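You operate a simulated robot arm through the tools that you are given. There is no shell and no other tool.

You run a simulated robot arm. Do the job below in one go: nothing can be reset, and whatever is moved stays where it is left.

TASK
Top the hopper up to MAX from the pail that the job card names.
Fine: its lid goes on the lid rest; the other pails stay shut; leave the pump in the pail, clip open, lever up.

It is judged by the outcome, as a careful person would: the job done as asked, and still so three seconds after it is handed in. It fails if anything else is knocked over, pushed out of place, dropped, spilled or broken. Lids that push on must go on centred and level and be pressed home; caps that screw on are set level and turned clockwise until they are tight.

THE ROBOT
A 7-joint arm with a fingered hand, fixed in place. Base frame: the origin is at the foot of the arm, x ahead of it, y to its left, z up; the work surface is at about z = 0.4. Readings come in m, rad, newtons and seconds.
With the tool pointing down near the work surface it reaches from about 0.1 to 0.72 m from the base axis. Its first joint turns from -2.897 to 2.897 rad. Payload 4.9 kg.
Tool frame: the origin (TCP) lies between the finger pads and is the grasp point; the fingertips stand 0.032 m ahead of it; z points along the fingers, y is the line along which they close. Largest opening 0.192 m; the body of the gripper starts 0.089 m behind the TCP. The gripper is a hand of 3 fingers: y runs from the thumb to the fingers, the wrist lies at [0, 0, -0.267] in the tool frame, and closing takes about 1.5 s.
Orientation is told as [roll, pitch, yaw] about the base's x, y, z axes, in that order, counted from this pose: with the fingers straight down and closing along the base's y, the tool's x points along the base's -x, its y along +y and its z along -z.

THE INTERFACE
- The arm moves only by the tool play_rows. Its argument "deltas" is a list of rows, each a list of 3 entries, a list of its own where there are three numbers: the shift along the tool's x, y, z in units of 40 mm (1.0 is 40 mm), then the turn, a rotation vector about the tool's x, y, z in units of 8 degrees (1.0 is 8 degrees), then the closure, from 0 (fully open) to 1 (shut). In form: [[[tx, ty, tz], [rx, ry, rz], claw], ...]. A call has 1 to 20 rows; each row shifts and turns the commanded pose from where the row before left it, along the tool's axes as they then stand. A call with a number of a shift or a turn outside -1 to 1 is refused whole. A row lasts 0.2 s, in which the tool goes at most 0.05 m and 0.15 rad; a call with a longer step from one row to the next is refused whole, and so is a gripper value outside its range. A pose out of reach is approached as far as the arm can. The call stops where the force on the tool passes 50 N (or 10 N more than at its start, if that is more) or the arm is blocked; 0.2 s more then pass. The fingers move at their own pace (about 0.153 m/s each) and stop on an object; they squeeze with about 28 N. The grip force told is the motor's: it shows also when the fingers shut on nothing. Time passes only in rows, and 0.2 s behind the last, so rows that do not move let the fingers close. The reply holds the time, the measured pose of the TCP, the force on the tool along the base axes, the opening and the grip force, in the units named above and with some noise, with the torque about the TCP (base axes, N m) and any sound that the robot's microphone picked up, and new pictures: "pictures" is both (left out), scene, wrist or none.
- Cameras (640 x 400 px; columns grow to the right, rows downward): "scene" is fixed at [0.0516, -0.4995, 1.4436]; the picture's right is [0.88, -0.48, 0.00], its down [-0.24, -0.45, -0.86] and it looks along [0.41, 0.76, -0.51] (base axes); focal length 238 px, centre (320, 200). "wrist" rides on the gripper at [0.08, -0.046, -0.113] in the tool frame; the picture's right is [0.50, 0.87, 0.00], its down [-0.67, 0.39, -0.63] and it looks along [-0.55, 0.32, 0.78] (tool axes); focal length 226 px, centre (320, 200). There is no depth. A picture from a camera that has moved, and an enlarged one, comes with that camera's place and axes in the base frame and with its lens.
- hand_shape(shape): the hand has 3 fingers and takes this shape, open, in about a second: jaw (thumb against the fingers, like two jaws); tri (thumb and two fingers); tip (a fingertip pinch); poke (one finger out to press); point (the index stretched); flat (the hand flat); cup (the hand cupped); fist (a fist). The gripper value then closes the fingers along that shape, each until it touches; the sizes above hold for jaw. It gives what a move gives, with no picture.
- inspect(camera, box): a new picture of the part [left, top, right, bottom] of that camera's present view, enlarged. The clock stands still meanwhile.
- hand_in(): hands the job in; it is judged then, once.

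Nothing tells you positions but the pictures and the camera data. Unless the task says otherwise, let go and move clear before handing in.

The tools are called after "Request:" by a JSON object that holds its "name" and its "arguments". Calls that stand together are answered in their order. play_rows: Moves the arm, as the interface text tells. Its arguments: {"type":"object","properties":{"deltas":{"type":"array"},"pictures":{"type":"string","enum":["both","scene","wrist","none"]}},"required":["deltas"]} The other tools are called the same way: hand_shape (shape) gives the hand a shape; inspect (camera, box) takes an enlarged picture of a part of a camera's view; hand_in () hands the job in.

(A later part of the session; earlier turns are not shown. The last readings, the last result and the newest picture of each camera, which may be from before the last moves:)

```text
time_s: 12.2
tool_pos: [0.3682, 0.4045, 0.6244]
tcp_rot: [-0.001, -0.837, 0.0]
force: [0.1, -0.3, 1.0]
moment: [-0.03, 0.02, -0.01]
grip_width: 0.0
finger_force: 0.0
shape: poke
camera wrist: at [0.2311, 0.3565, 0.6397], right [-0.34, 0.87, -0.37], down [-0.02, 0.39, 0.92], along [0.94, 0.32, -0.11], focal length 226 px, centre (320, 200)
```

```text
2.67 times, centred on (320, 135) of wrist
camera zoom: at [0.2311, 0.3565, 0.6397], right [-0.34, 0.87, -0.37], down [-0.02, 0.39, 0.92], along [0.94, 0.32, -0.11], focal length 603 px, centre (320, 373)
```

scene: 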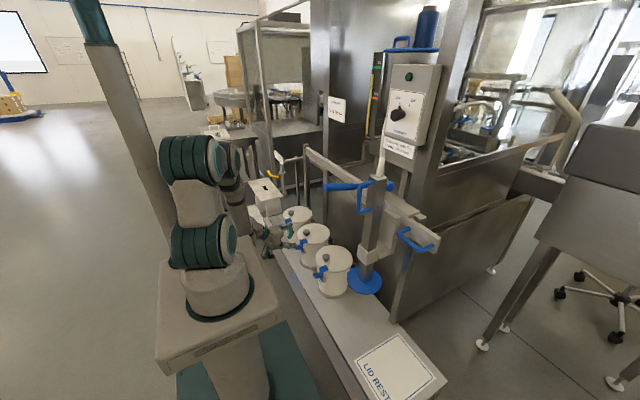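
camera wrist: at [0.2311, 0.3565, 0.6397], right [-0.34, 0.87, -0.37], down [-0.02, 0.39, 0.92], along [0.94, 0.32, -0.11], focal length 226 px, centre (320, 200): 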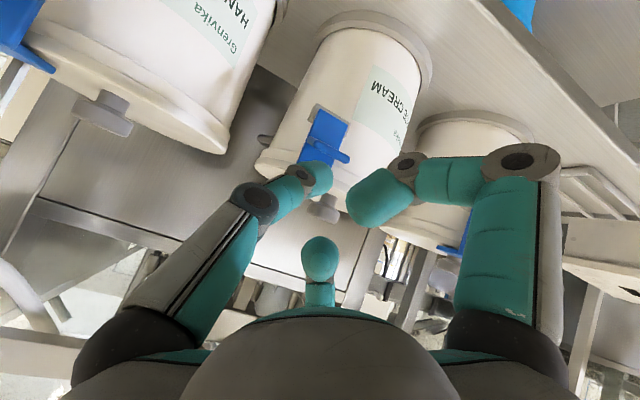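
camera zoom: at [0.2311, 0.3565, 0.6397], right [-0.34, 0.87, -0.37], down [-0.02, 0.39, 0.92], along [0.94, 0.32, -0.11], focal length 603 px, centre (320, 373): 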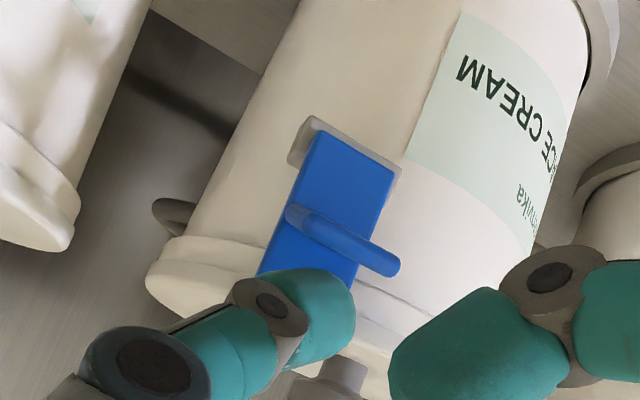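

The tip is right above the tab. Now I press down along the clip's arc.

Request:
{"name": "play_rows", "arguments": {"deltas": [[[0.226, -0.06, 0.196], [0, 0, 0], 0], [[0.226, 0, 0.196], [0, 0, 0], 0], [[0.31, 0, 0.1435], [0, 0, 0], 0], [[0.273, 0, 0.145], [0, 0, 0], 0], [[0, 0, 0], [0, 0, 0], 0]], "pictures": "both"}}

Request:
{"name": "inspect", "arguments": {"camera": "scene", "box": [280, 210, 330, 260]}}

Request:
{"name": "inspect", "arguments": {"camera": "wrist", "box": [260, 60, 380, 210]}}

```text
time_s: 12.9
tool_pos: [0.3659, 0.4029, 0.6016]
tcp_rot: [0.005, -0.842, 0.0]
force: [-26.6, -9.1, 30.6]
moment: [0.23, -0.25, 0.15]
grip_width: 0.0001
finger_force: 0.0
shape: poke
stopped in row 3: the force on the tool passed its limit at 51 N (the readings are from after the stop); the commanded pose is now the measured one
camera wrist: at [0.229, 0.3564, 0.617], right [-0.34, 0.87, -0.37], down [-0.03, 0.38, 0.92], along [0.94, 0.32, -0.11], focal length 226 px, centre (320, 200)
```

scene: 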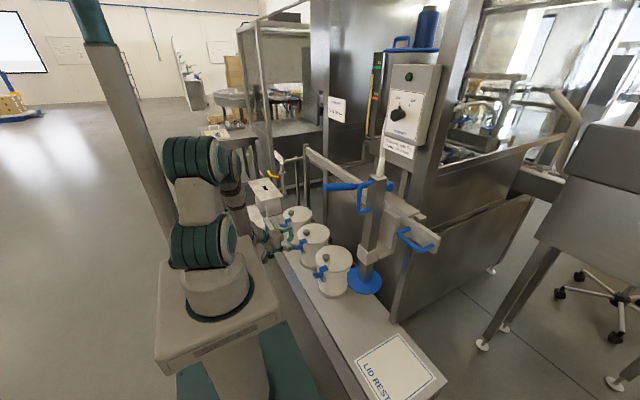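
wrist: 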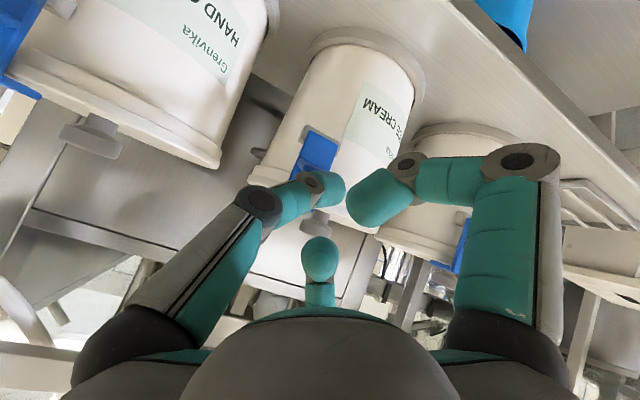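

```text
8.00 times, centred on (305, 235) of scene
camera zoom: at [0.0516, -0.4995, 1.4436], right [0.88, -0.48, 0.0], down [-0.24, -0.45, -0.86], along [0.41, 0.76, -0.51], focal length 1907 px, centre (440, -80)
```

zoom: 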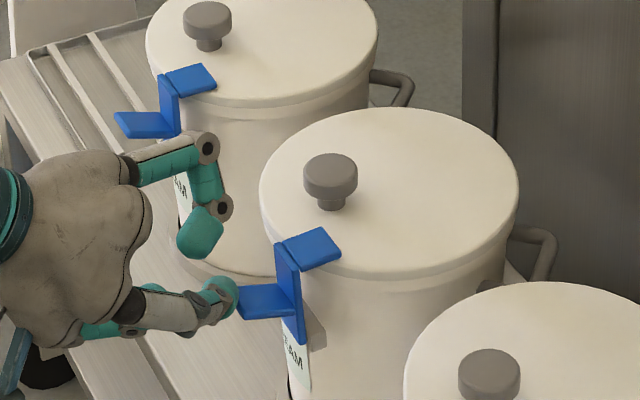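

```text
2.67 times, centred on (320, 135) of wrist
camera zoom: at [0.229, 0.3564, 0.617], right [-0.34, 0.87, -0.37], down [-0.03, 0.38, 0.92], along [0.94, 0.32, -0.11], focal length 603 px, centre (320, 373)
```

zoom: 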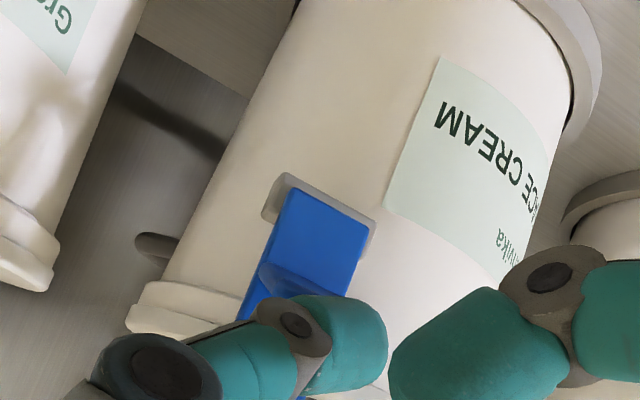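

The thumb pad is a roller that met the tab's outer edge rather than its top; the clip did begin to swing outward. I'll go up, shift about 20 mm toward the plate, and press again.

Request:
{"name": "play_rows", "arguments": {"deltas": [[[-0.557, 0, -0.5025], [0, 0, 0], 0], [[-0.343, 0, 0.381], [0, 0, 0], 0], [[0, 0, 0], [0, 0, 0], 0]], "pictures": "none"}}

Request:
{"name": "inspect", "arguments": {"camera": "scene", "box": [280, 210, 330, 260]}}

Request:
{"name": "inspect", "arguments": {"camera": "wrist", "box": [260, 60, 380, 210]}}

```text
time_s: 13.7
tool_pos: [0.3866, 0.4031, 0.6312]
tcp_rot: [0.002, -0.84, 0.001]
force: [0.7, -0.2, 0.7]
moment: [0.03, 0.0, 0.02]
grip_width: 0.0002
finger_force: 0.2
shape: poke
```

```text
8.00 times, centred on (305, 235) of scene
camera zoom: at [0.0516, -0.4995, 1.4436], right [0.88, -0.48, 0.0], down [-0.24, -0.45, -0.86], along [0.41, 0.76, -0.51], focal length 1907 px, centre (440, -80)
```

zoom: 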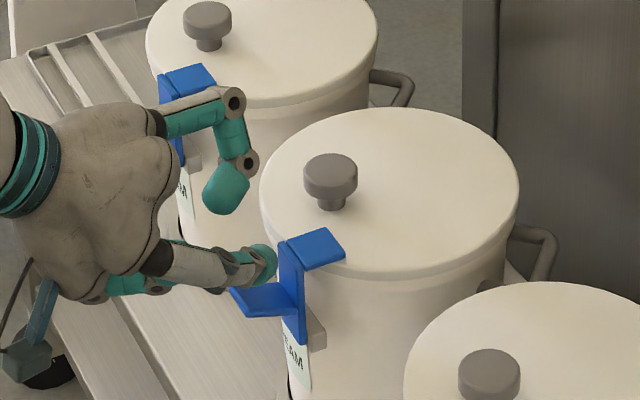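

```text
2.67 times, centred on (320, 135) of wrist
camera zoom: at [0.249, 0.3565, 0.6466], right [-0.34, 0.87, -0.37], down [-0.02, 0.39, 0.92], along [0.94, 0.32, -0.11], focal length 603 px, centre (320, 373)
```

zoom: 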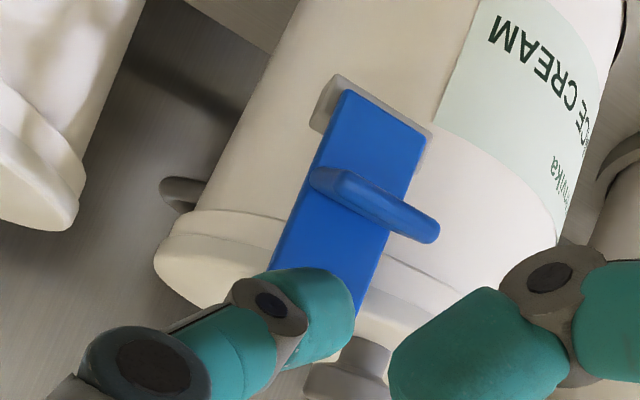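

Request:
{"name": "play_rows", "arguments": {"deltas": [[[0.31, 0.1, 0.28], [0, 0, 0], 0], [[0.19, 0.1, 0.16], [0, 0, 0], 0], [[0.2, 0, 0.15], [0, 0, 0], 0], [[0.25, 0, 0.13], [0, 0, 0], 0], [[0.26, 0, 0.14], [0, 0, 0], 0], [[0.24, 0, 0.18], [0, 0, 0], 0], [[0.24, 0, 0.18], [0, 0, 0], 0]], "pictures": "none"}}

Request:
{"name": "inspect", "arguments": {"camera": "scene", "box": [280, 210, 330, 260]}}

Request:
{"name": "inspect", "arguments": {"camera": "wrist", "box": [260, 60, 380, 210]}}

```text
time_s: 14.5
tool_pos: [0.3885, 0.4126, 0.6012]
tcp_rot: [0.009, -0.854, -0.01]
force: [-11.6, -7.0, 27.2]
moment: [-0.14, -0.32, -0.15]
grip_width: 0.0
finger_force: 0.1
shape: poke
stopped in row 4: the force on the tool passed its limit at 76 N (the readings are from after the stop); the commanded pose is now the measured one
```

```text
8.00 times, centred on (305, 235) of scene
camera zoom: at [0.0516, -0.4995, 1.4436], right [0.88, -0.48, 0.0], down [-0.24, -0.45, -0.86], along [0.41, 0.76, -0.51], focal length 1907 px, centre (440, -80)
```

zoom: 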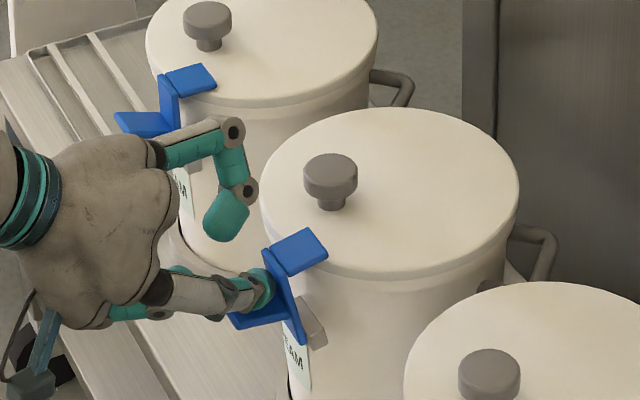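

```text
2.67 times, centred on (320, 135) of wrist
camera zoom: at [0.2507, 0.3658, 0.6148], right [-0.33, 0.87, -0.37], down [-0.03, 0.38, 0.92], along [0.95, 0.31, -0.1], focal length 603 px, centre (320, 373)
```

zoom: 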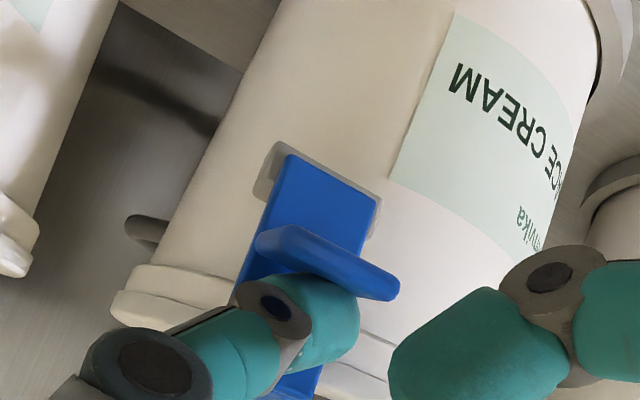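

The clip is turning outward now; I continue in smaller, slower steps.

Request:
{"name": "play_rows", "arguments": {"deltas": [[[0.09, 0, 0.04], [0, 0, 0], 0], [[0.09, 0, 0.04], [0, 0, 0], 0], [[0.09, 0, 0.04], [0, 0, 0], 0], [[0.09, 0, 0.04], [0, 0, 0], 0], [[0.09, 0, 0.04], [0, 0, 0], 0], [[0.09, 0, 0.04], [0, 0, 0], 0], [[0.09, 0, 0.04], [0, 0, 0], 0], [[0.09, 0, 0.04], [0, 0, 0], 0]], "pictures": "none"}}

Request:
{"name": "inspect", "arguments": {"camera": "scene", "box": [280, 210, 330, 260]}}

Request:
{"name": "inspect", "arguments": {"camera": "wrist", "box": [260, 60, 380, 210]}}

```text
time_s: 14.8
tool_pos: [0.3901, 0.4129, 0.6022]
tcp_rot: [0.01, -0.86, -0.015]
force: [-5.6, -1.8, 17.1]
moment: [-0.05, -0.26, -0.04]
grip_width: 0.0
finger_force: 0.1
shape: poke
stopped in row 1: the force on the tool passed its limit at 58 N (the readings are from after the stop); the commanded pose is now the measured one
```

```text
8.00 times, centred on (305, 235) of scene
camera zoom: at [0.0516, -0.4995, 1.4436], right [0.88, -0.48, 0.0], down [-0.24, -0.45, -0.86], along [0.41, 0.76, -0.51], focal length 1907 px, centre (440, -80)
```

zoom: 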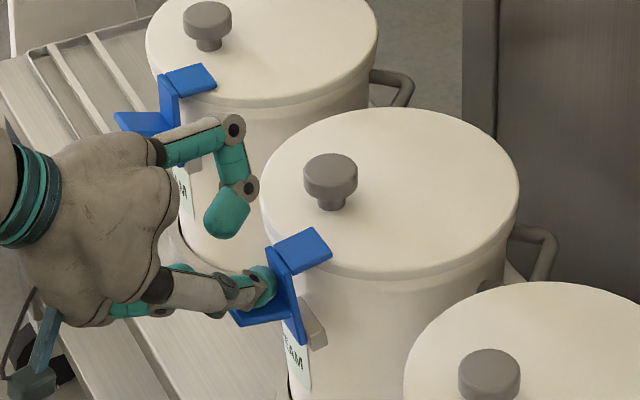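

```text
2.67 times, centred on (320, 135) of wrist
camera zoom: at [0.2518, 0.3674, 0.6149], right [-0.32, 0.87, -0.37], down [-0.04, 0.38, 0.92], along [0.95, 0.31, -0.09], focal length 603 px, centre (320, 373)
```

zoom: 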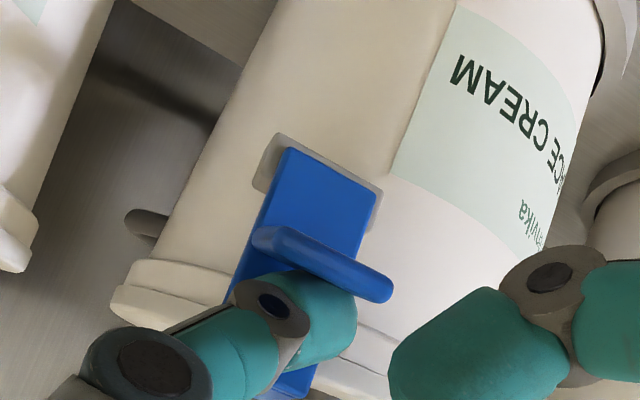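

The pad got wedged in the corner because I didn't follow the arc outward enough. I'll lift, move the contact nearer the tab's end, and follow a better arc.

Request:
{"name": "play_rows", "arguments": {"deltas": [[[-0.474, 0, -0.408], [0, 0, 0], 0], [[0.207, 0, -0.241], [0, 0, 0], 0], [[0.322, 0, 0.277], [0, 0, 0], 0], [[0.138, 0, -0.007], [0, 0, 0], 0], [[0.138, 0, -0.007], [0, 0, 0], 0], [[0.138, 0, -0.007], [0, 0, 0], 0], [[0.102, 0, 0.025], [0, 0, 0], 0], [[0.102, 0, 0.025], [0, 0, 0], 0], [[0.102, 0, 0.025], [0, 0, 0], 0], [[0.102, 0, 0.025], [0, 0, 0], 0]], "pictures": "none"}}

Request:
{"name": "inspect", "arguments": {"camera": "scene", "box": [280, 210, 330, 260]}}

Request:
{"name": "inspect", "arguments": {"camera": "wrist", "box": [260, 60, 380, 210]}}

```text
time_s: 17.1
tool_pos: [0.3575, 0.412, 0.5805]
tcp_rot: [0.006, -0.855, -0.009]
force: [-0.3, 0.9, -0.8]
moment: [0.02, 0.03, 0.01]
grip_width: 0.0
finger_force: 0.0
shape: poke
```

```text
8.00 times, centred on (305, 235) of scene
camera zoom: at [0.0516, -0.4995, 1.4436], right [0.88, -0.48, 0.0], down [-0.24, -0.45, -0.86], along [0.41, 0.76, -0.51], focal length 1907 px, centre (440, -80)
```

zoom: 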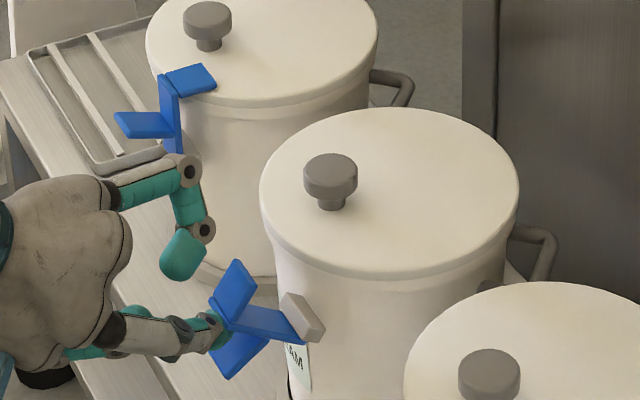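

```text
2.67 times, centred on (320, 135) of wrist
camera zoom: at [0.2186, 0.3658, 0.5945], right [-0.32, 0.87, -0.37], down [-0.03, 0.38, 0.92], along [0.95, 0.31, -0.09], focal length 603 px, centre (320, 373)
```

zoom: 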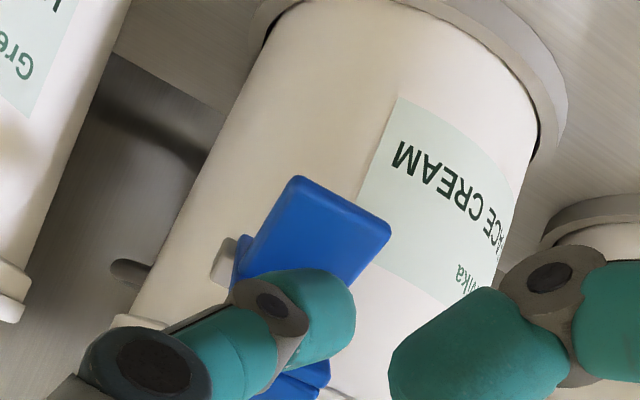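

The clip has snapped open to about 55°. I'll push it further down along its arc to be sure it's fully open.

Request:
{"name": "play_rows", "arguments": {"deltas": [[[0.098, 0, 0.07], [0, 0, 0], 0], [[0.098, 0, 0.07], [0, 0, 0], 0], [[0.098, 0, 0.07], [0, 0, 0], 0], [[0.098, 0, 0.07], [0, 0, 0], 0], [[0.098, 0, 0.07], [0, 0, 0], 0], [[0.098, 0, 0.07], [0, 0, 0], 0], [[0.056, 0, 0.088], [0, 0, 0], 0], [[0.056, 0, 0.088], [0, 0, 0], 0], [[0.056, 0, 0.088], [0, 0, 0], 0], [[0.056, 0, 0.088], [0, 0, 0], 0]], "pictures": "none"}}

Request:
{"name": "inspect", "arguments": {"camera": "scene", "box": [280, 210, 330, 260]}}

Request:
{"name": "inspect", "arguments": {"camera": "wrist", "box": [260, 60, 380, 210]}}

```text
time_s: 19.2
tool_pos: [0.359, 0.4099, 0.5351]
tcp_rot: [0.002, -0.854, -0.008]
force: [0.7, -0.5, -0.5]
moment: [-0.02, 0.01, -0.01]
grip_width: 0.0
finger_force: 0.0
shape: poke
```

```text
8.00 times, centred on (305, 235) of scene
camera zoom: at [0.0516, -0.4995, 1.4436], right [0.88, -0.48, 0.0], down [-0.24, -0.45, -0.86], along [0.41, 0.76, -0.51], focal length 1907 px, centre (440, -80)
```

zoom: 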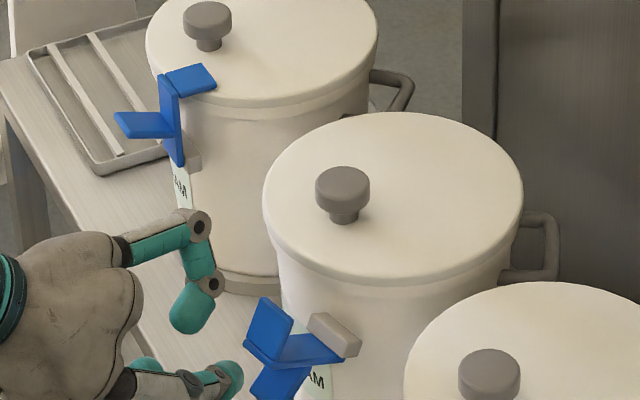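

```text
2.67 times, centred on (320, 135) of wrist
camera zoom: at [0.221, 0.364, 0.5492], right [-0.32, 0.87, -0.38], down [-0.03, 0.39, 0.92], along [0.95, 0.31, -0.1], focal length 603 px, centre (320, 373)
```

zoom: 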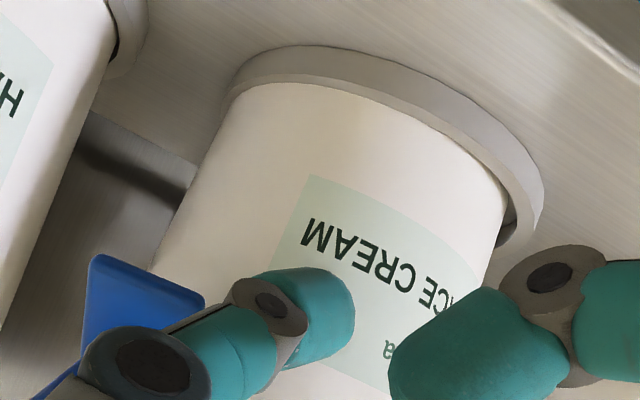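

The clip is fully open and stays there; the pail turned a little in its ring as the finger slid off. I'll withdraw straight back toward the robot and take a look.

Request:
{"name": "play_rows", "arguments": {"deltas": [[[0.543, 0, -0.632], [0, 0, 0], 0], [[0.543, 0, -0.632], [0, 0, 0], 0], [[0.543, 0, -0.632], [0, 0, 0], 0], [[-0.6, 0, -0.52], [0, 0, 0], 0], [[-0.6, 0, -0.52], [0, 0, 0], 0], [[-0.6, 0, -0.52], [0, 0, 0], 0], [[-0.6, 0, -0.52], [0, 0, 0], 0], [[-0.6, 0, -0.52], [0, 0, 0], 0]], "pictures": "both"}}

Request:
{"name": "inspect", "arguments": {"camera": "scene", "box": [280, 205, 340, 265]}}

Request:
{"name": "inspect", "arguments": {"camera": "wrist", "box": [200, 40, 420, 180]}}

```text
time_s: 21.1
tool_pos: [0.2561, 0.4131, 0.6951]
tcp_rot: [0.005, -0.853, -0.009]
force: [-0.4, 0.3, -0.1]
moment: [0.03, 0.01, 0.0]
grip_width: 0.0
finger_force: 0.1
shape: poke
camera wrist: at [0.1197, 0.3664, 0.7092], right [-0.32, 0.87, -0.38], down [-0.03, 0.39, 0.92], along [0.95, 0.31, -0.09], focal length 226 px, centre (320, 200)
```

scene: 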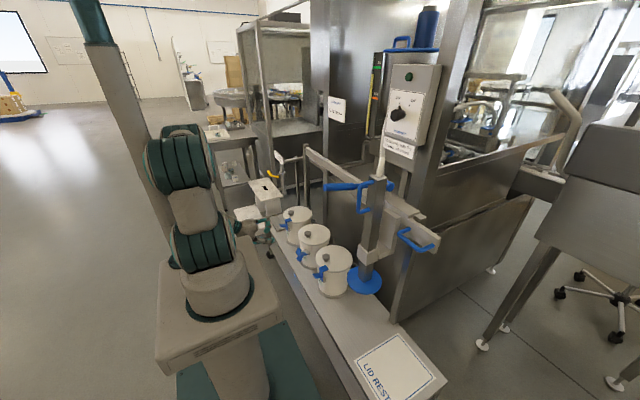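
wrist: 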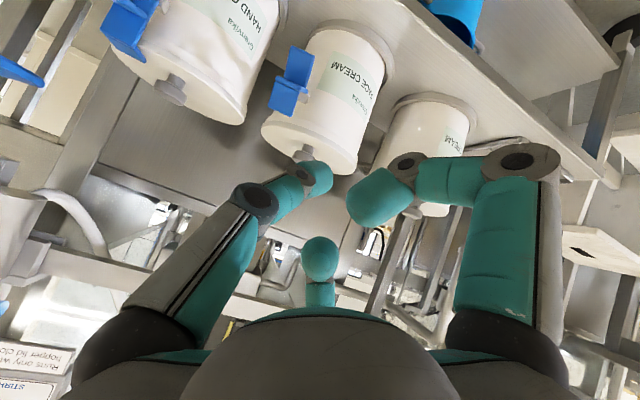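

```text
6.67 times, centred on (310, 235) of scene
camera zoom: at [0.0516, -0.4995, 1.4436], right [0.88, -0.48, 0.0], down [-0.24, -0.45, -0.86], along [0.41, 0.76, -0.51], focal length 1589 px, centre (387, -33)
```

zoom: 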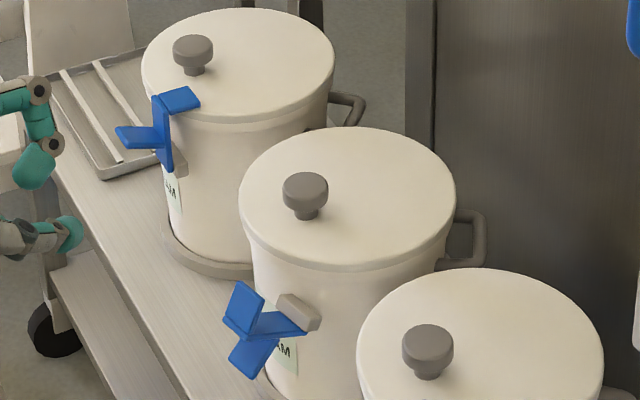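

```text
2.86 times, centred on (310, 110) of wrist
camera zoom: at [0.1197, 0.3664, 0.7092], right [-0.32, 0.87, -0.38], down [-0.03, 0.39, 0.92], along [0.95, 0.31, -0.09], focal length 646 px, centre (349, 457)
```

zoom: 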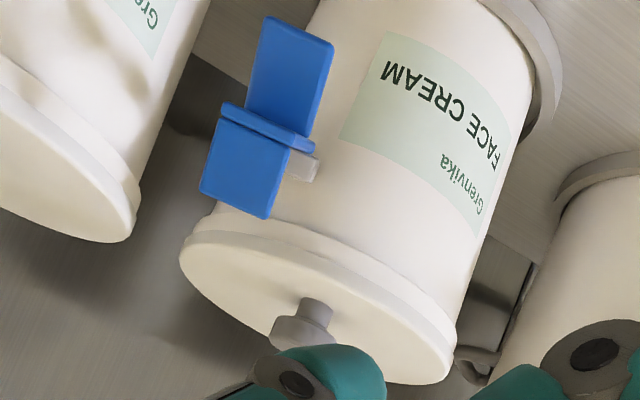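

The clip is open and the pail turned roughly 15° within its ring, with the knob now near (0.476, 0.427). Next I raise the hand, return it to vertical and open it in jaw shape above the knob.

Request:
{"name": "play_rows", "arguments": {"deltas": [[[-0.628, 0, -0.548], [0, 0, 0], 0], [[-0.628, 0, -0.548], [0, 0, 0], 0], [[-0.628, 0, -0.548], [0, 0, 0], 0], [[0, 0, 0], [0, 1, 0], 0], [[0, 0, 0], [0, 1, 0], 0], [[0, 0, 0], [0, 1, 0], 0], [[0, 0, 0], [0, 1, 0], 0], [[0, 0, 0], [0, 1, 0], 0], [[0, 0, 0], [0, 1, 0], 0], [[0, 0, 0], [0, 0.11, 0.06], 0]], "pictures": "none"}}

Request:
{"name": "hand_shape", "arguments": {"shape": "jaw"}}

Request:
{"name": "play_rows", "arguments": {"deltas": [[[-0.9, 0.08, 0], [0, 0, 0], 0.3], [[-0.9, 0.08, 0], [0, 0, 0], 0.3], [[-0.9, 0.08, 0], [0, 0, 0], 0.3], [[0, 0, 0], [0, 0, 0], 0.3]], "pictures": "both"}}

Request:
{"name": "inspect", "arguments": {"camera": "wrist", "box": [200, 80, 440, 230]}}

```text
time_s: 23.2
tool_pos: [0.2585, 0.4108, 0.7968]
tcp_rot: [0.003, -0.003, -0.014]
force: [0.2, 0.9, -0.4]
moment: [0.01, 0.02, -0.03]
grip_width: 0.0001
finger_force: 0.0
shape: poke
```

```text
time_s: 24.1
tool_pos: [0.2589, 0.4098, 0.7953]
tcp_rot: [0.003, -0.003, -0.015]
force: [0.7, 0.4, -0.2]
moment: [0.0, 0.01, -0.02]
grip_width: 0.1922
finger_force: 0.0
shape: jaw
```

```text
time_s: 25.1
tool_pos: [0.368, 0.4198, 0.7983]
tcp_rot: [0.004, -0.004, -0.012]
force: [0.3, 0.0, -0.4]
moment: [-0.01, 0.02, 0.0]
grip_width: 0.1346
finger_force: 0.0
shape: jaw
camera wrist: at [0.2873, 0.3743, 0.9109], right [-0.49, 0.87, 0.0], down [0.67, 0.38, 0.64], along [0.55, 0.31, -0.77], focal length 226 px, centre (320, 200)
```

scene: 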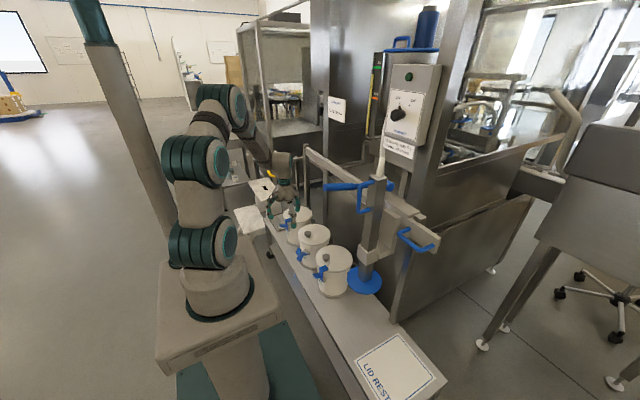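
wrist: 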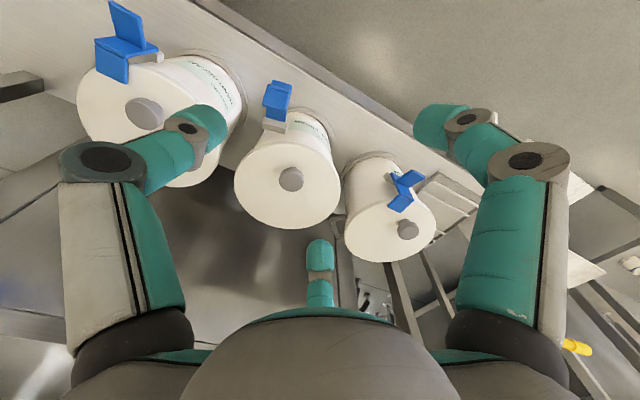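

```text
2.67 times, centred on (320, 155) of wrist
camera zoom: at [0.2873, 0.3743, 0.9109], right [-0.49, 0.87, 0.0], down [0.67, 0.38, 0.64], along [0.55, 0.31, -0.77], focal length 603 px, centre (320, 320)
```

zoom: 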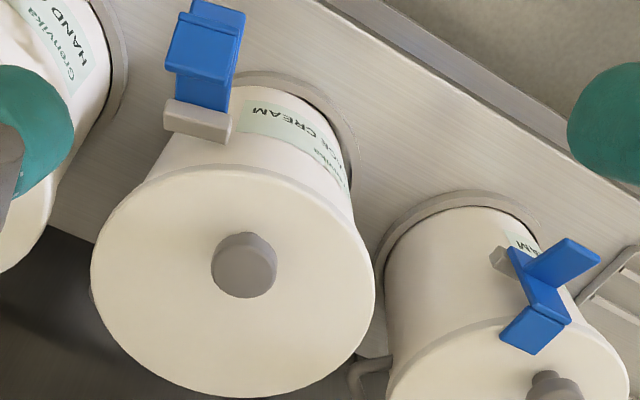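

Lid centre ≈ (0.515, 0.441), knob ≈ (0.474, 0.431), top z≈0.635. Moving over the knob with a partially closed jaw, then I'll look again.

Request:
{"name": "play_rows", "arguments": {"deltas": [[[-0.883, 0.092, 0.6], [0, 0, 0], 0.5], [[-0.883, 0.092, 0.6], [0, 0, 0], 0.5], [[-0.883, 0.092, 0.6], [0, 0, 0], 0.5], [[0, 0, 0], [0, 0, 0], 0.5]], "pictures": "both"}}

Request:
{"name": "inspect", "arguments": {"camera": "scene", "box": [270, 190, 350, 250]}}

Request:
{"name": "inspect", "arguments": {"camera": "wrist", "box": [200, 80, 440, 280]}}

```text
time_s: 26.1
tool_pos: [0.4729, 0.4285, 0.7274]
tcp_rot: [0.004, -0.003, -0.013]
force: [0.2, 0.4, -0.7]
moment: [-0.01, 0.01, 0.01]
grip_width: 0.0965
finger_force: 0.0
shape: jaw
camera wrist: at [0.3924, 0.3834, 0.8392], right [-0.49, 0.87, 0.0], down [0.67, 0.38, 0.64], along [0.55, 0.31, -0.77], focal length 226 px, centre (320, 200)
```

scene: 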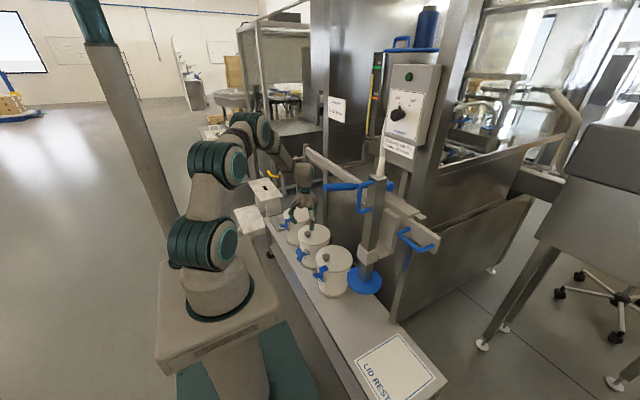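
wrist: 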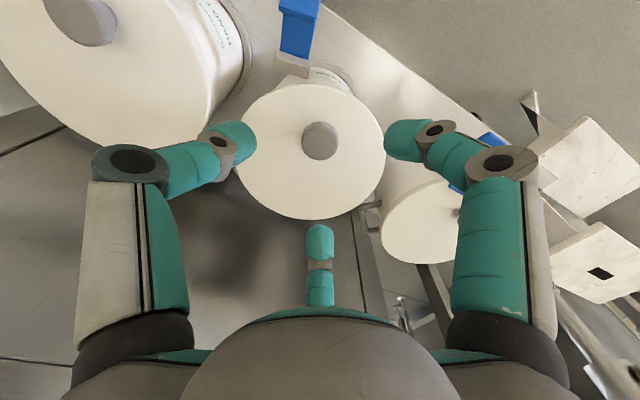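

```text
6.67 times, centred on (310, 220) of scene
camera zoom: at [0.0516, -0.4995, 1.4436], right [0.88, -0.48, 0.0], down [-0.24, -0.45, -0.86], along [0.41, 0.76, -0.51], focal length 1589 px, centre (387, 67)
```

zoom: 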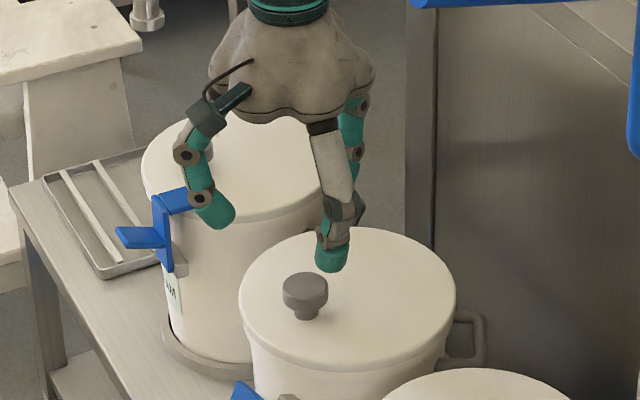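

```text
2.00 times, centred on (320, 180) of wrist
camera zoom: at [0.3924, 0.3834, 0.8392], right [-0.49, 0.87, 0.0], down [0.67, 0.38, 0.64], along [0.55, 0.31, -0.77], focal length 452 px, centre (320, 240)
```

zoom: 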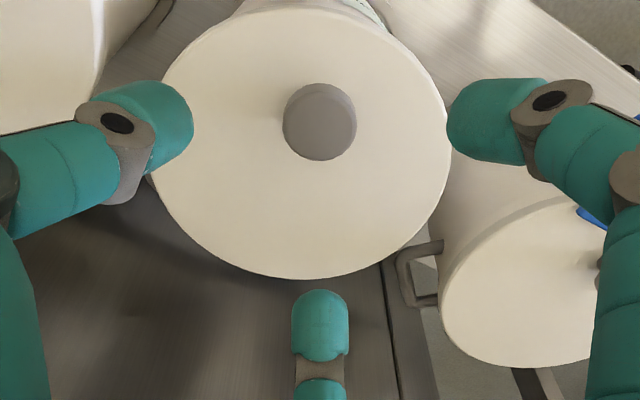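

Knob is centred under the hand at (0.4736, 0.4296). Descending to just above the lid.

Request:
{"name": "play_rows", "arguments": {"deltas": [[[-0.02, 0.03, 0.6], [0, 0, 0], 0.5], [[0, 0, 0.6], [0, 0, 0], 0.5], [[0, 0, 0.5], [0, 0, 0], 0.5], [[0, 0, 0], [0, 0, 0], 0.5]], "pictures": "wrist"}}

Request:
{"name": "inspect", "arguments": {"camera": "scene", "box": [270, 190, 350, 250]}}

```text
time_s: 27.1
tool_pos: [0.4748, 0.4296, 0.6569]
tcp_rot: [0.003, -0.003, -0.016]
force: [0.4, 0.0, -0.1]
moment: [-0.01, 0.01, 0.0]
grip_width: 0.0964
finger_force: 0.0
shape: jaw
camera wrist: at [0.3935, 0.3842, 0.7686], right [-0.49, 0.87, 0.0], down [0.67, 0.38, 0.64], along [0.55, 0.31, -0.77], focal length 226 px, centre (320, 200)
```

wrist: 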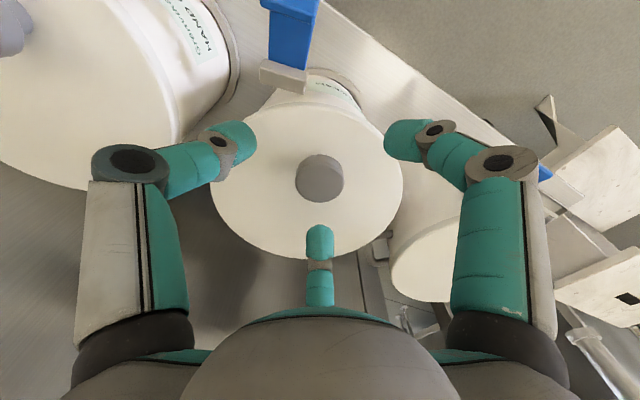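

```text
6.67 times, centred on (310, 220) of scene
camera zoom: at [0.0516, -0.4995, 1.4436], right [0.88, -0.48, 0.0], down [-0.24, -0.45, -0.86], along [0.41, 0.76, -0.51], focal length 1589 px, centre (387, 67)
```

zoom: 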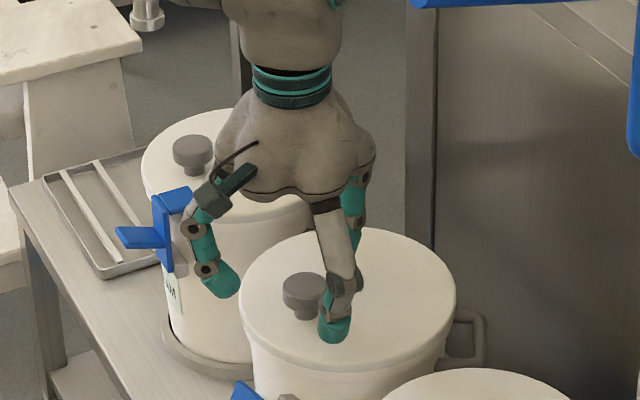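

Request:
{"name": "play_rows", "arguments": {"deltas": [[[0, 0, 0.12], [0, 0, 0], 0.65], [[0, 0, 0], [0, 0, 0], 0.72], [[0, 0, 0], [0, 0, 0], 0.72]], "pictures": "wrist"}}

Request:
{"name": "inspect", "arguments": {"camera": "scene", "box": [290, 210, 330, 240]}}

Request:
{"name": "inspect", "arguments": {"camera": "wrist", "box": [200, 80, 440, 280]}}

```text
time_s: 27.9
tool_pos: [0.4741, 0.4305, 0.6516]
tcp_rot: [0.003, -0.003, -0.014]
force: [-0.1, 0.2, -0.1]
moment: [-0.04, -0.02, 0.01]
grip_width: 0.0542
finger_force: 0.0
shape: jaw
camera wrist: at [0.3929, 0.3847, 0.7642], right [-0.49, 0.87, 0.0], down [0.67, 0.38, 0.64], along [0.55, 0.31, -0.77], focal length 226 px, centre (320, 200)
```

wrist: 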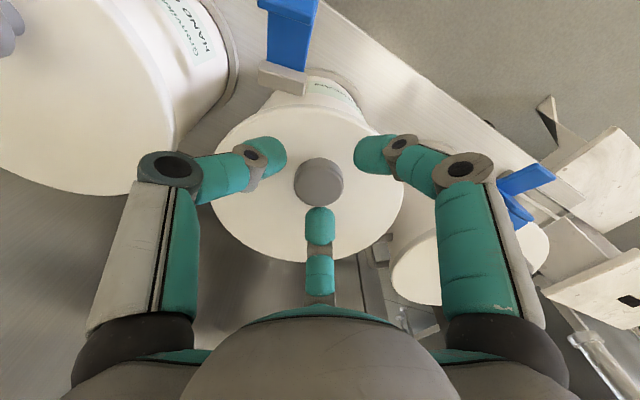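

```text
13.33 times, centred on (310, 225) of scene
camera zoom: at [0.0516, -0.4995, 1.4436], right [0.88, -0.48, 0.0], down [-0.24, -0.45, -0.86], along [0.41, 0.76, -0.51], focal length 3178 px, centre (453, -133)
```

zoom: 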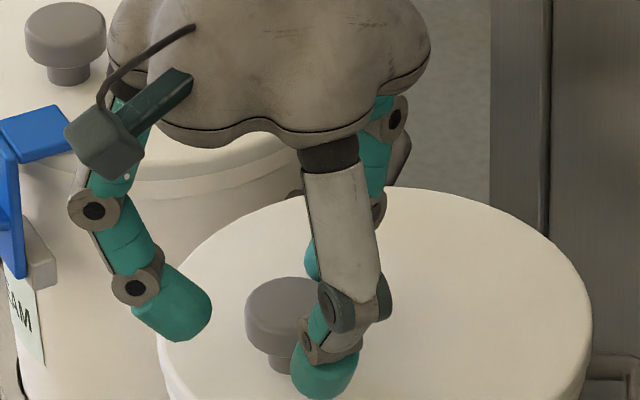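

```text
2.00 times, centred on (320, 180) of wrist
camera zoom: at [0.3929, 0.3847, 0.7642], right [-0.49, 0.87, 0.0], down [0.67, 0.38, 0.64], along [0.55, 0.31, -0.77], focal length 452 px, centre (320, 240)
```

zoom: 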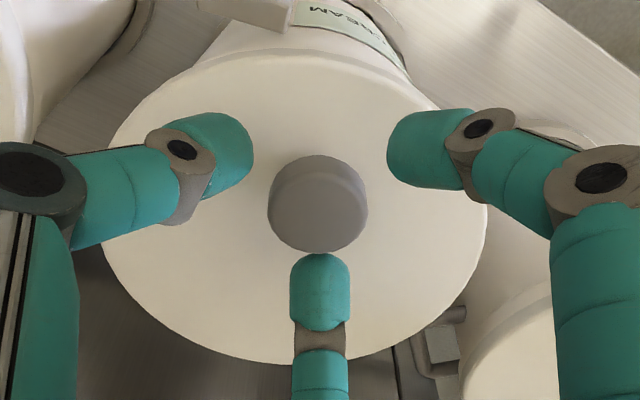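

Request:
{"name": "play_rows", "arguments": {"deltas": [[[0, 0, 0], [0, 0, 0], 0.8], [[0, 0, 0], [0, 0, 0], 0.9], [[0, 0, 0], [0, 0, 0], 1], [[0, 0, 0], [0, 0, 0], 1], [[0, 0, 0], [0, 0, 0], 1]], "pictures": "wrist"}}

Request:
{"name": "inspect", "arguments": {"camera": "scene", "box": [290, 210, 330, 240]}}

Request:
{"name": "inspect", "arguments": {"camera": "wrist", "box": [200, 80, 440, 280]}}

```text
time_s: 29.1
tool_pos: [0.4741, 0.4304, 0.6513]
tcp_rot: [0.003, -0.001, -0.015]
force: [-1.2, -0.4, 4.4]
moment: [0.01, -0.06, -0.02]
grip_width: 0.0272
finger_force: 28.1
shape: jaw
heard: snap
camera wrist: at [0.3926, 0.3845, 0.7642], right [-0.49, 0.87, 0.0], down [0.68, 0.38, 0.63], along [0.55, 0.31, -0.77], focal length 226 px, centre (320, 200)
```

wrist: 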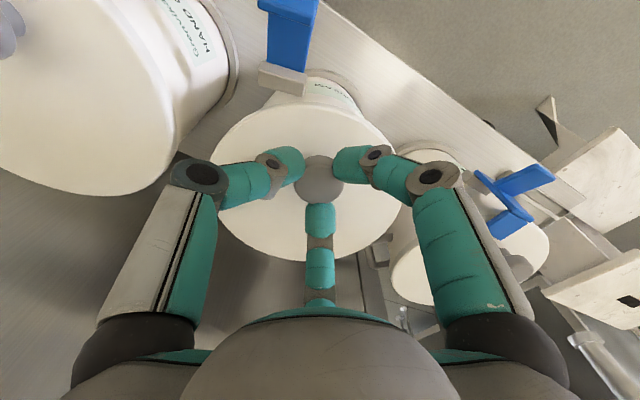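

```text
13.33 times, centred on (310, 225) of scene
camera zoom: at [0.0516, -0.4995, 1.4436], right [0.88, -0.48, 0.0], down [-0.24, -0.45, -0.86], along [0.41, 0.76, -0.51], focal length 3178 px, centre (453, -133)
```

zoom: 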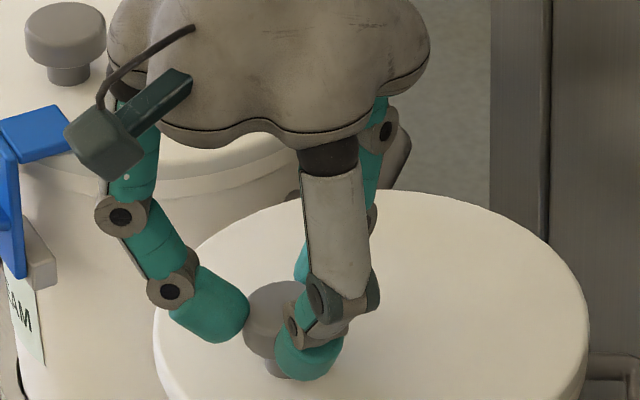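

```text
2.00 times, centred on (320, 180) of wrist
camera zoom: at [0.3926, 0.3845, 0.7642], right [-0.49, 0.87, 0.0], down [0.68, 0.38, 0.63], along [0.55, 0.31, -0.77], focal length 452 px, centre (320, 240)
```

zoom: 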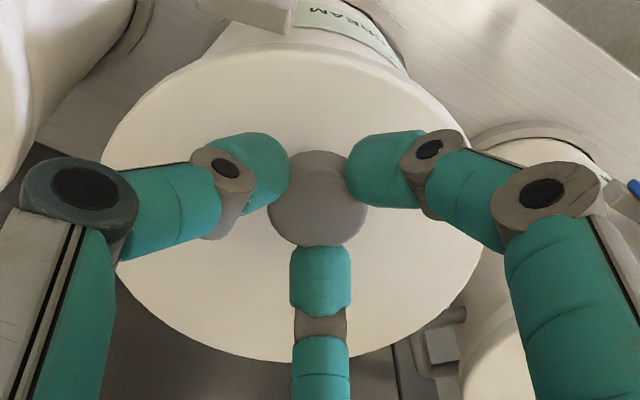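

The grip is firm (28 N) and I heard a snap, likely the lid's seal letting go. I'll lift slowly and watch that the lid stays level.

Request:
{"name": "play_rows", "arguments": {"deltas": [[[0, 0, -0.15], [0, 0, 0], 1], [[0, 0, -0.15], [0, 0, 0], 1], [[0, 0, -0.15], [0, 0, 0], 1], [[0, 0, -0.15], [0, 0, 0], 1], [[0, 0, 0], [0, 0, 0], 1]], "pictures": "wrist"}}

Request:
{"name": "inspect", "arguments": {"camera": "scene", "box": [280, 200, 340, 250]}}

```text
time_s: 30.4
tool_pos: [0.4724, 0.4303, 0.6748]
tcp_rot: [0.003, -0.005, -0.013]
force: [-0.1, -0.6, -0.8]
moment: [-0.01, 0.06, -0.03]
grip_width: 0.0271
finger_force: 28.3
shape: jaw
camera wrist: at [0.3925, 0.3848, 0.7875], right [-0.49, 0.87, 0.0], down [0.68, 0.38, 0.63], along [0.55, 0.31, -0.77], focal length 226 px, centre (320, 200)
```

wrist: 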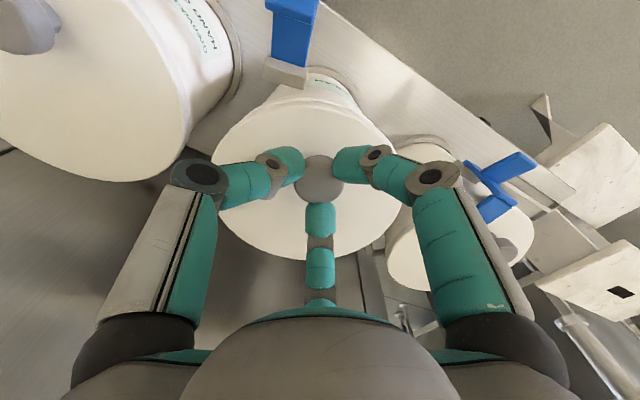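

```text
8.00 times, centred on (310, 225) of scene
camera zoom: at [0.0516, -0.4995, 1.4436], right [0.88, -0.48, 0.0], down [-0.24, -0.45, -0.86], along [0.41, 0.76, -0.51], focal length 1907 px, centre (400, 0)
```

zoom: 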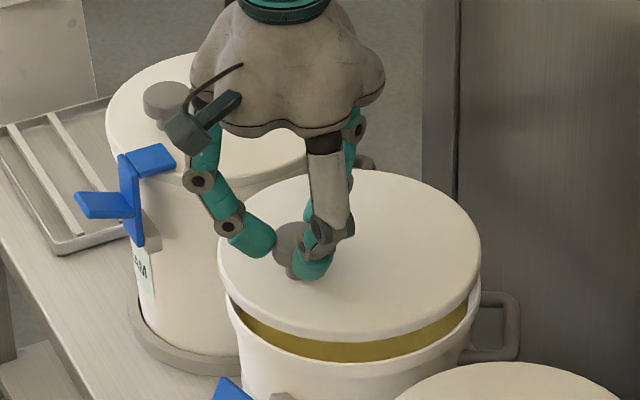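

The lid is free and level; yellow cream is visible inside. I'll raise it clear and swing it back toward the robot to bypass the pump.

Request:
{"name": "play_rows", "arguments": {"deltas": [[[0, 0, -0.5], [0, 0, 0], 1], [[0, 0, -0.75], [0, 0, 0], 1], [[0, 0, -0.75], [0, 0, 0], 1], [[0, 0, -0.75], [0, 0, 0], 1], [[0, 0, -0.3], [0, 0, 0], 1], [[0.4, -0.25, 0], [0, 0, 0], 1], [[0.8, -0.5, 0], [0, 0, 0], 1], [[0.8, -0.5, 0], [0, 0, 0], 1], [[0.8, -0.5, 0], [0, 0, 0], 1], [[0.8, -0.5, 0], [0, 0, 0], 1], [[0.6, -0.4, 0], [0, 0, 0], 1]], "pictures": "both"}}

```text
time_s: 32.8
tool_pos: [0.3039, 0.328, 0.7966]
tcp_rot: [0.004, -0.003, -0.016]
force: [0.3, -0.2, -1.3]
moment: [-0.06, 0.03, 0.0]
grip_width: 0.027
finger_force: 27.5
shape: jaw
camera wrist: at [0.2225, 0.2827, 0.9088], right [-0.49, 0.87, 0.0], down [0.67, 0.38, 0.64], along [0.55, 0.31, -0.77], focal length 226 px, centre (320, 200)
```

scene: 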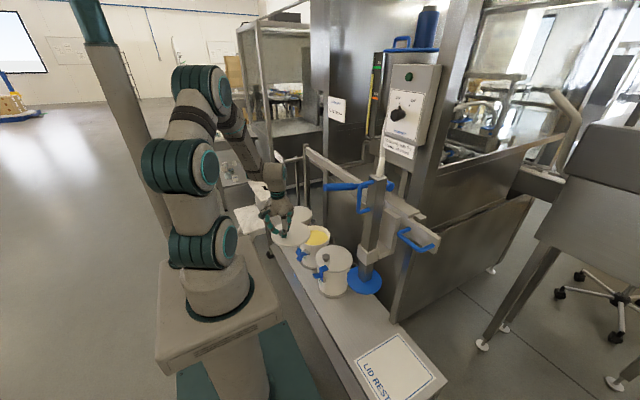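
wrist: 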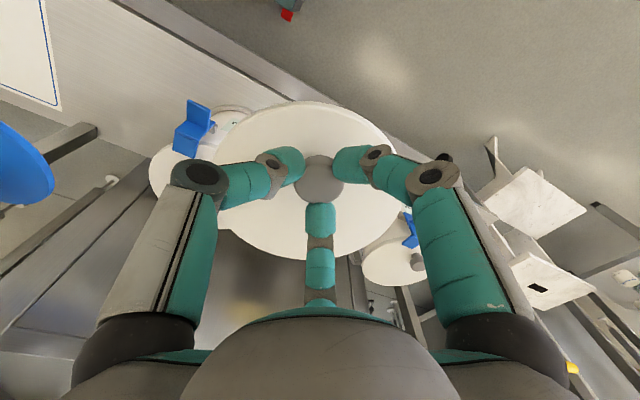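

The lid is held securely. Continuing the swing past the pump, close to the robot.

Request:
{"name": "play_rows", "arguments": {"deltas": [[[0.208, -0.6, 0], [0, 0, 0], 1], [[0.208, -0.9, 0], [0, 0, 0], 1], [[0.208, -0.95, 0], [0, 0, 0], 1], [[0.208, -0.95, 0], [0, 0, 0], 1], [[0.208, -0.95, 0], [0, 0, 0], 1], [[0.2, -0.9, 0], [0, 0, 0], 1], [[0.1, -0.5, 0], [0, 0, 0], 1]], "pictures": "both"}}

```text
time_s: 34.4
tool_pos: [0.2471, 0.0959, 0.7934]
tcp_rot: [0.003, -0.003, -0.015]
force: [-0.1, 0.5, -1.0]
moment: [-0.01, 0.08, 0.01]
grip_width: 0.0271
finger_force: 28.3
shape: jaw
camera wrist: at [0.1661, 0.0505, 0.9057], right [-0.49, 0.87, 0.0], down [0.67, 0.38, 0.64], along [0.55, 0.31, -0.77], focal length 226 px, centre (320, 200)
```

scene: 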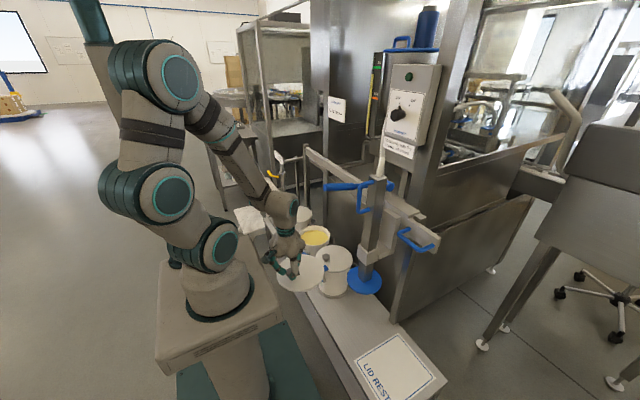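
wrist: 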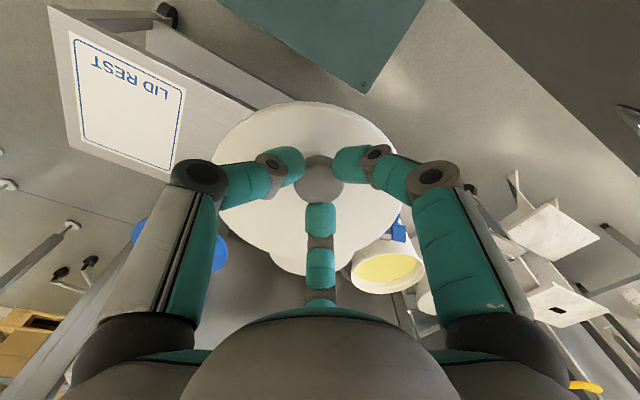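

Request:
{"name": "inspect", "arguments": {"camera": "wrist", "box": [40, 0, 220, 190]}}

Request:
{"name": "inspect", "arguments": {"camera": "scene", "box": [330, 310, 470, 400]}}

```text
2.11 times, centred on (130, 95) of wrist
camera zoom: at [0.1661, 0.0505, 0.9057], right [-0.49, 0.87, 0.0], down [0.67, 0.38, 0.64], along [0.55, 0.31, -0.77], focal length 476 px, centre (720, 421)
```

zoom: 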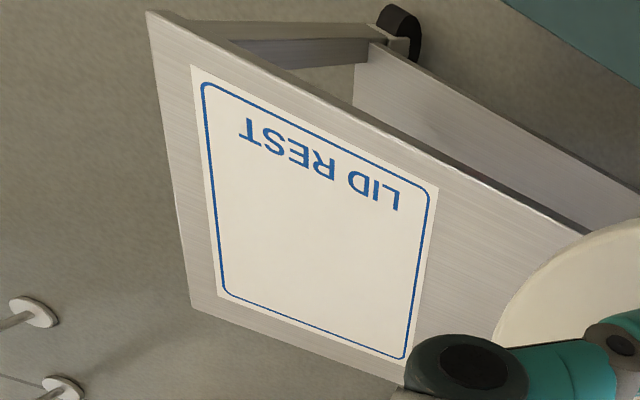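

```text
4.44 times, centred on (400, 355) of scene
camera zoom: at [0.0516, -0.4995, 1.4436], right [0.88, -0.48, 0.0], down [-0.24, -0.45, -0.86], along [0.41, 0.76, -0.51], focal length 1059 px, centre (-36, -489)
```

zoom: 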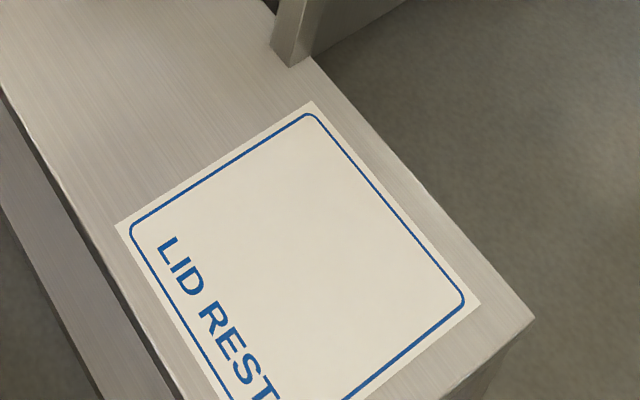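

The lid rest spans x 0.40–0.64, y −0.33…−0.13 at z 0.40, so I'll set the lid centre at about (0.52, −0.232). Continue around the pump.

Request:
{"name": "play_rows", "arguments": {"deltas": [[[0, -0.6, 0], [0, 0, 0], 1], [[0, -0.95, 0], [0, 0, 0], 1], [[0, -0.95, 0], [0, 0, 0], 1], [[0, -0.95, 0], [0, 0, 0], 1], [[0, -0.95, 0], [0, 0, 0], 1], [[-0.35, -0.8, 0], [0, 0, 0], 1], [[-0.4, -0.8, 0], [0, 0, 0], 1], [[-0.4, -0.8, 0], [0, 0, 0], 1], [[-0.4, -0.8, 0.1], [0, 0, 0], 1], [[-0.4, -0.8, 0.4], [0, 0, 0], 1], [[-0.4, -0.2, 0.8], [0, 0, 0], 1], [[-0.2, 0, 0.8], [0, 0, 0], 1]], "pictures": "both"}}

```text
time_s: 37.0
tool_pos: [0.3446, -0.2474, 0.709]
tcp_rot: [0.005, -0.004, -0.014]
force: [0.2, 0.2, -1.3]
moment: [0.01, 0.05, 0.03]
grip_width: 0.0271
finger_force: 28.2
shape: jaw
camera wrist: at [0.263, -0.2934, 0.8219], right [-0.49, 0.87, 0.0], down [0.67, 0.38, 0.64], along [0.55, 0.31, -0.77], focal length 226 px, centre (320, 200)
```

scene: 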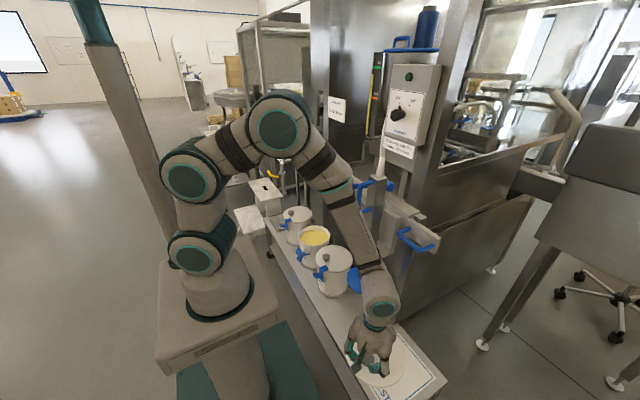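
wrist: 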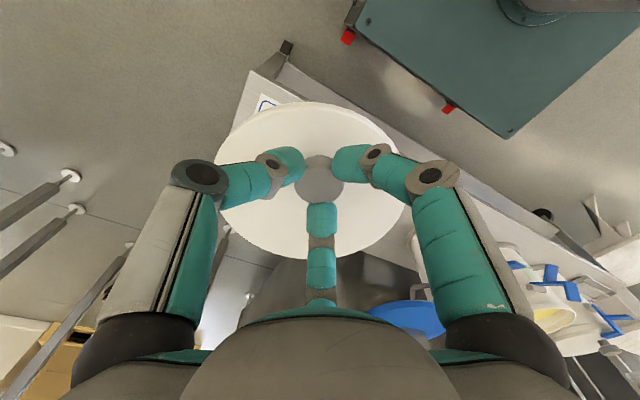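

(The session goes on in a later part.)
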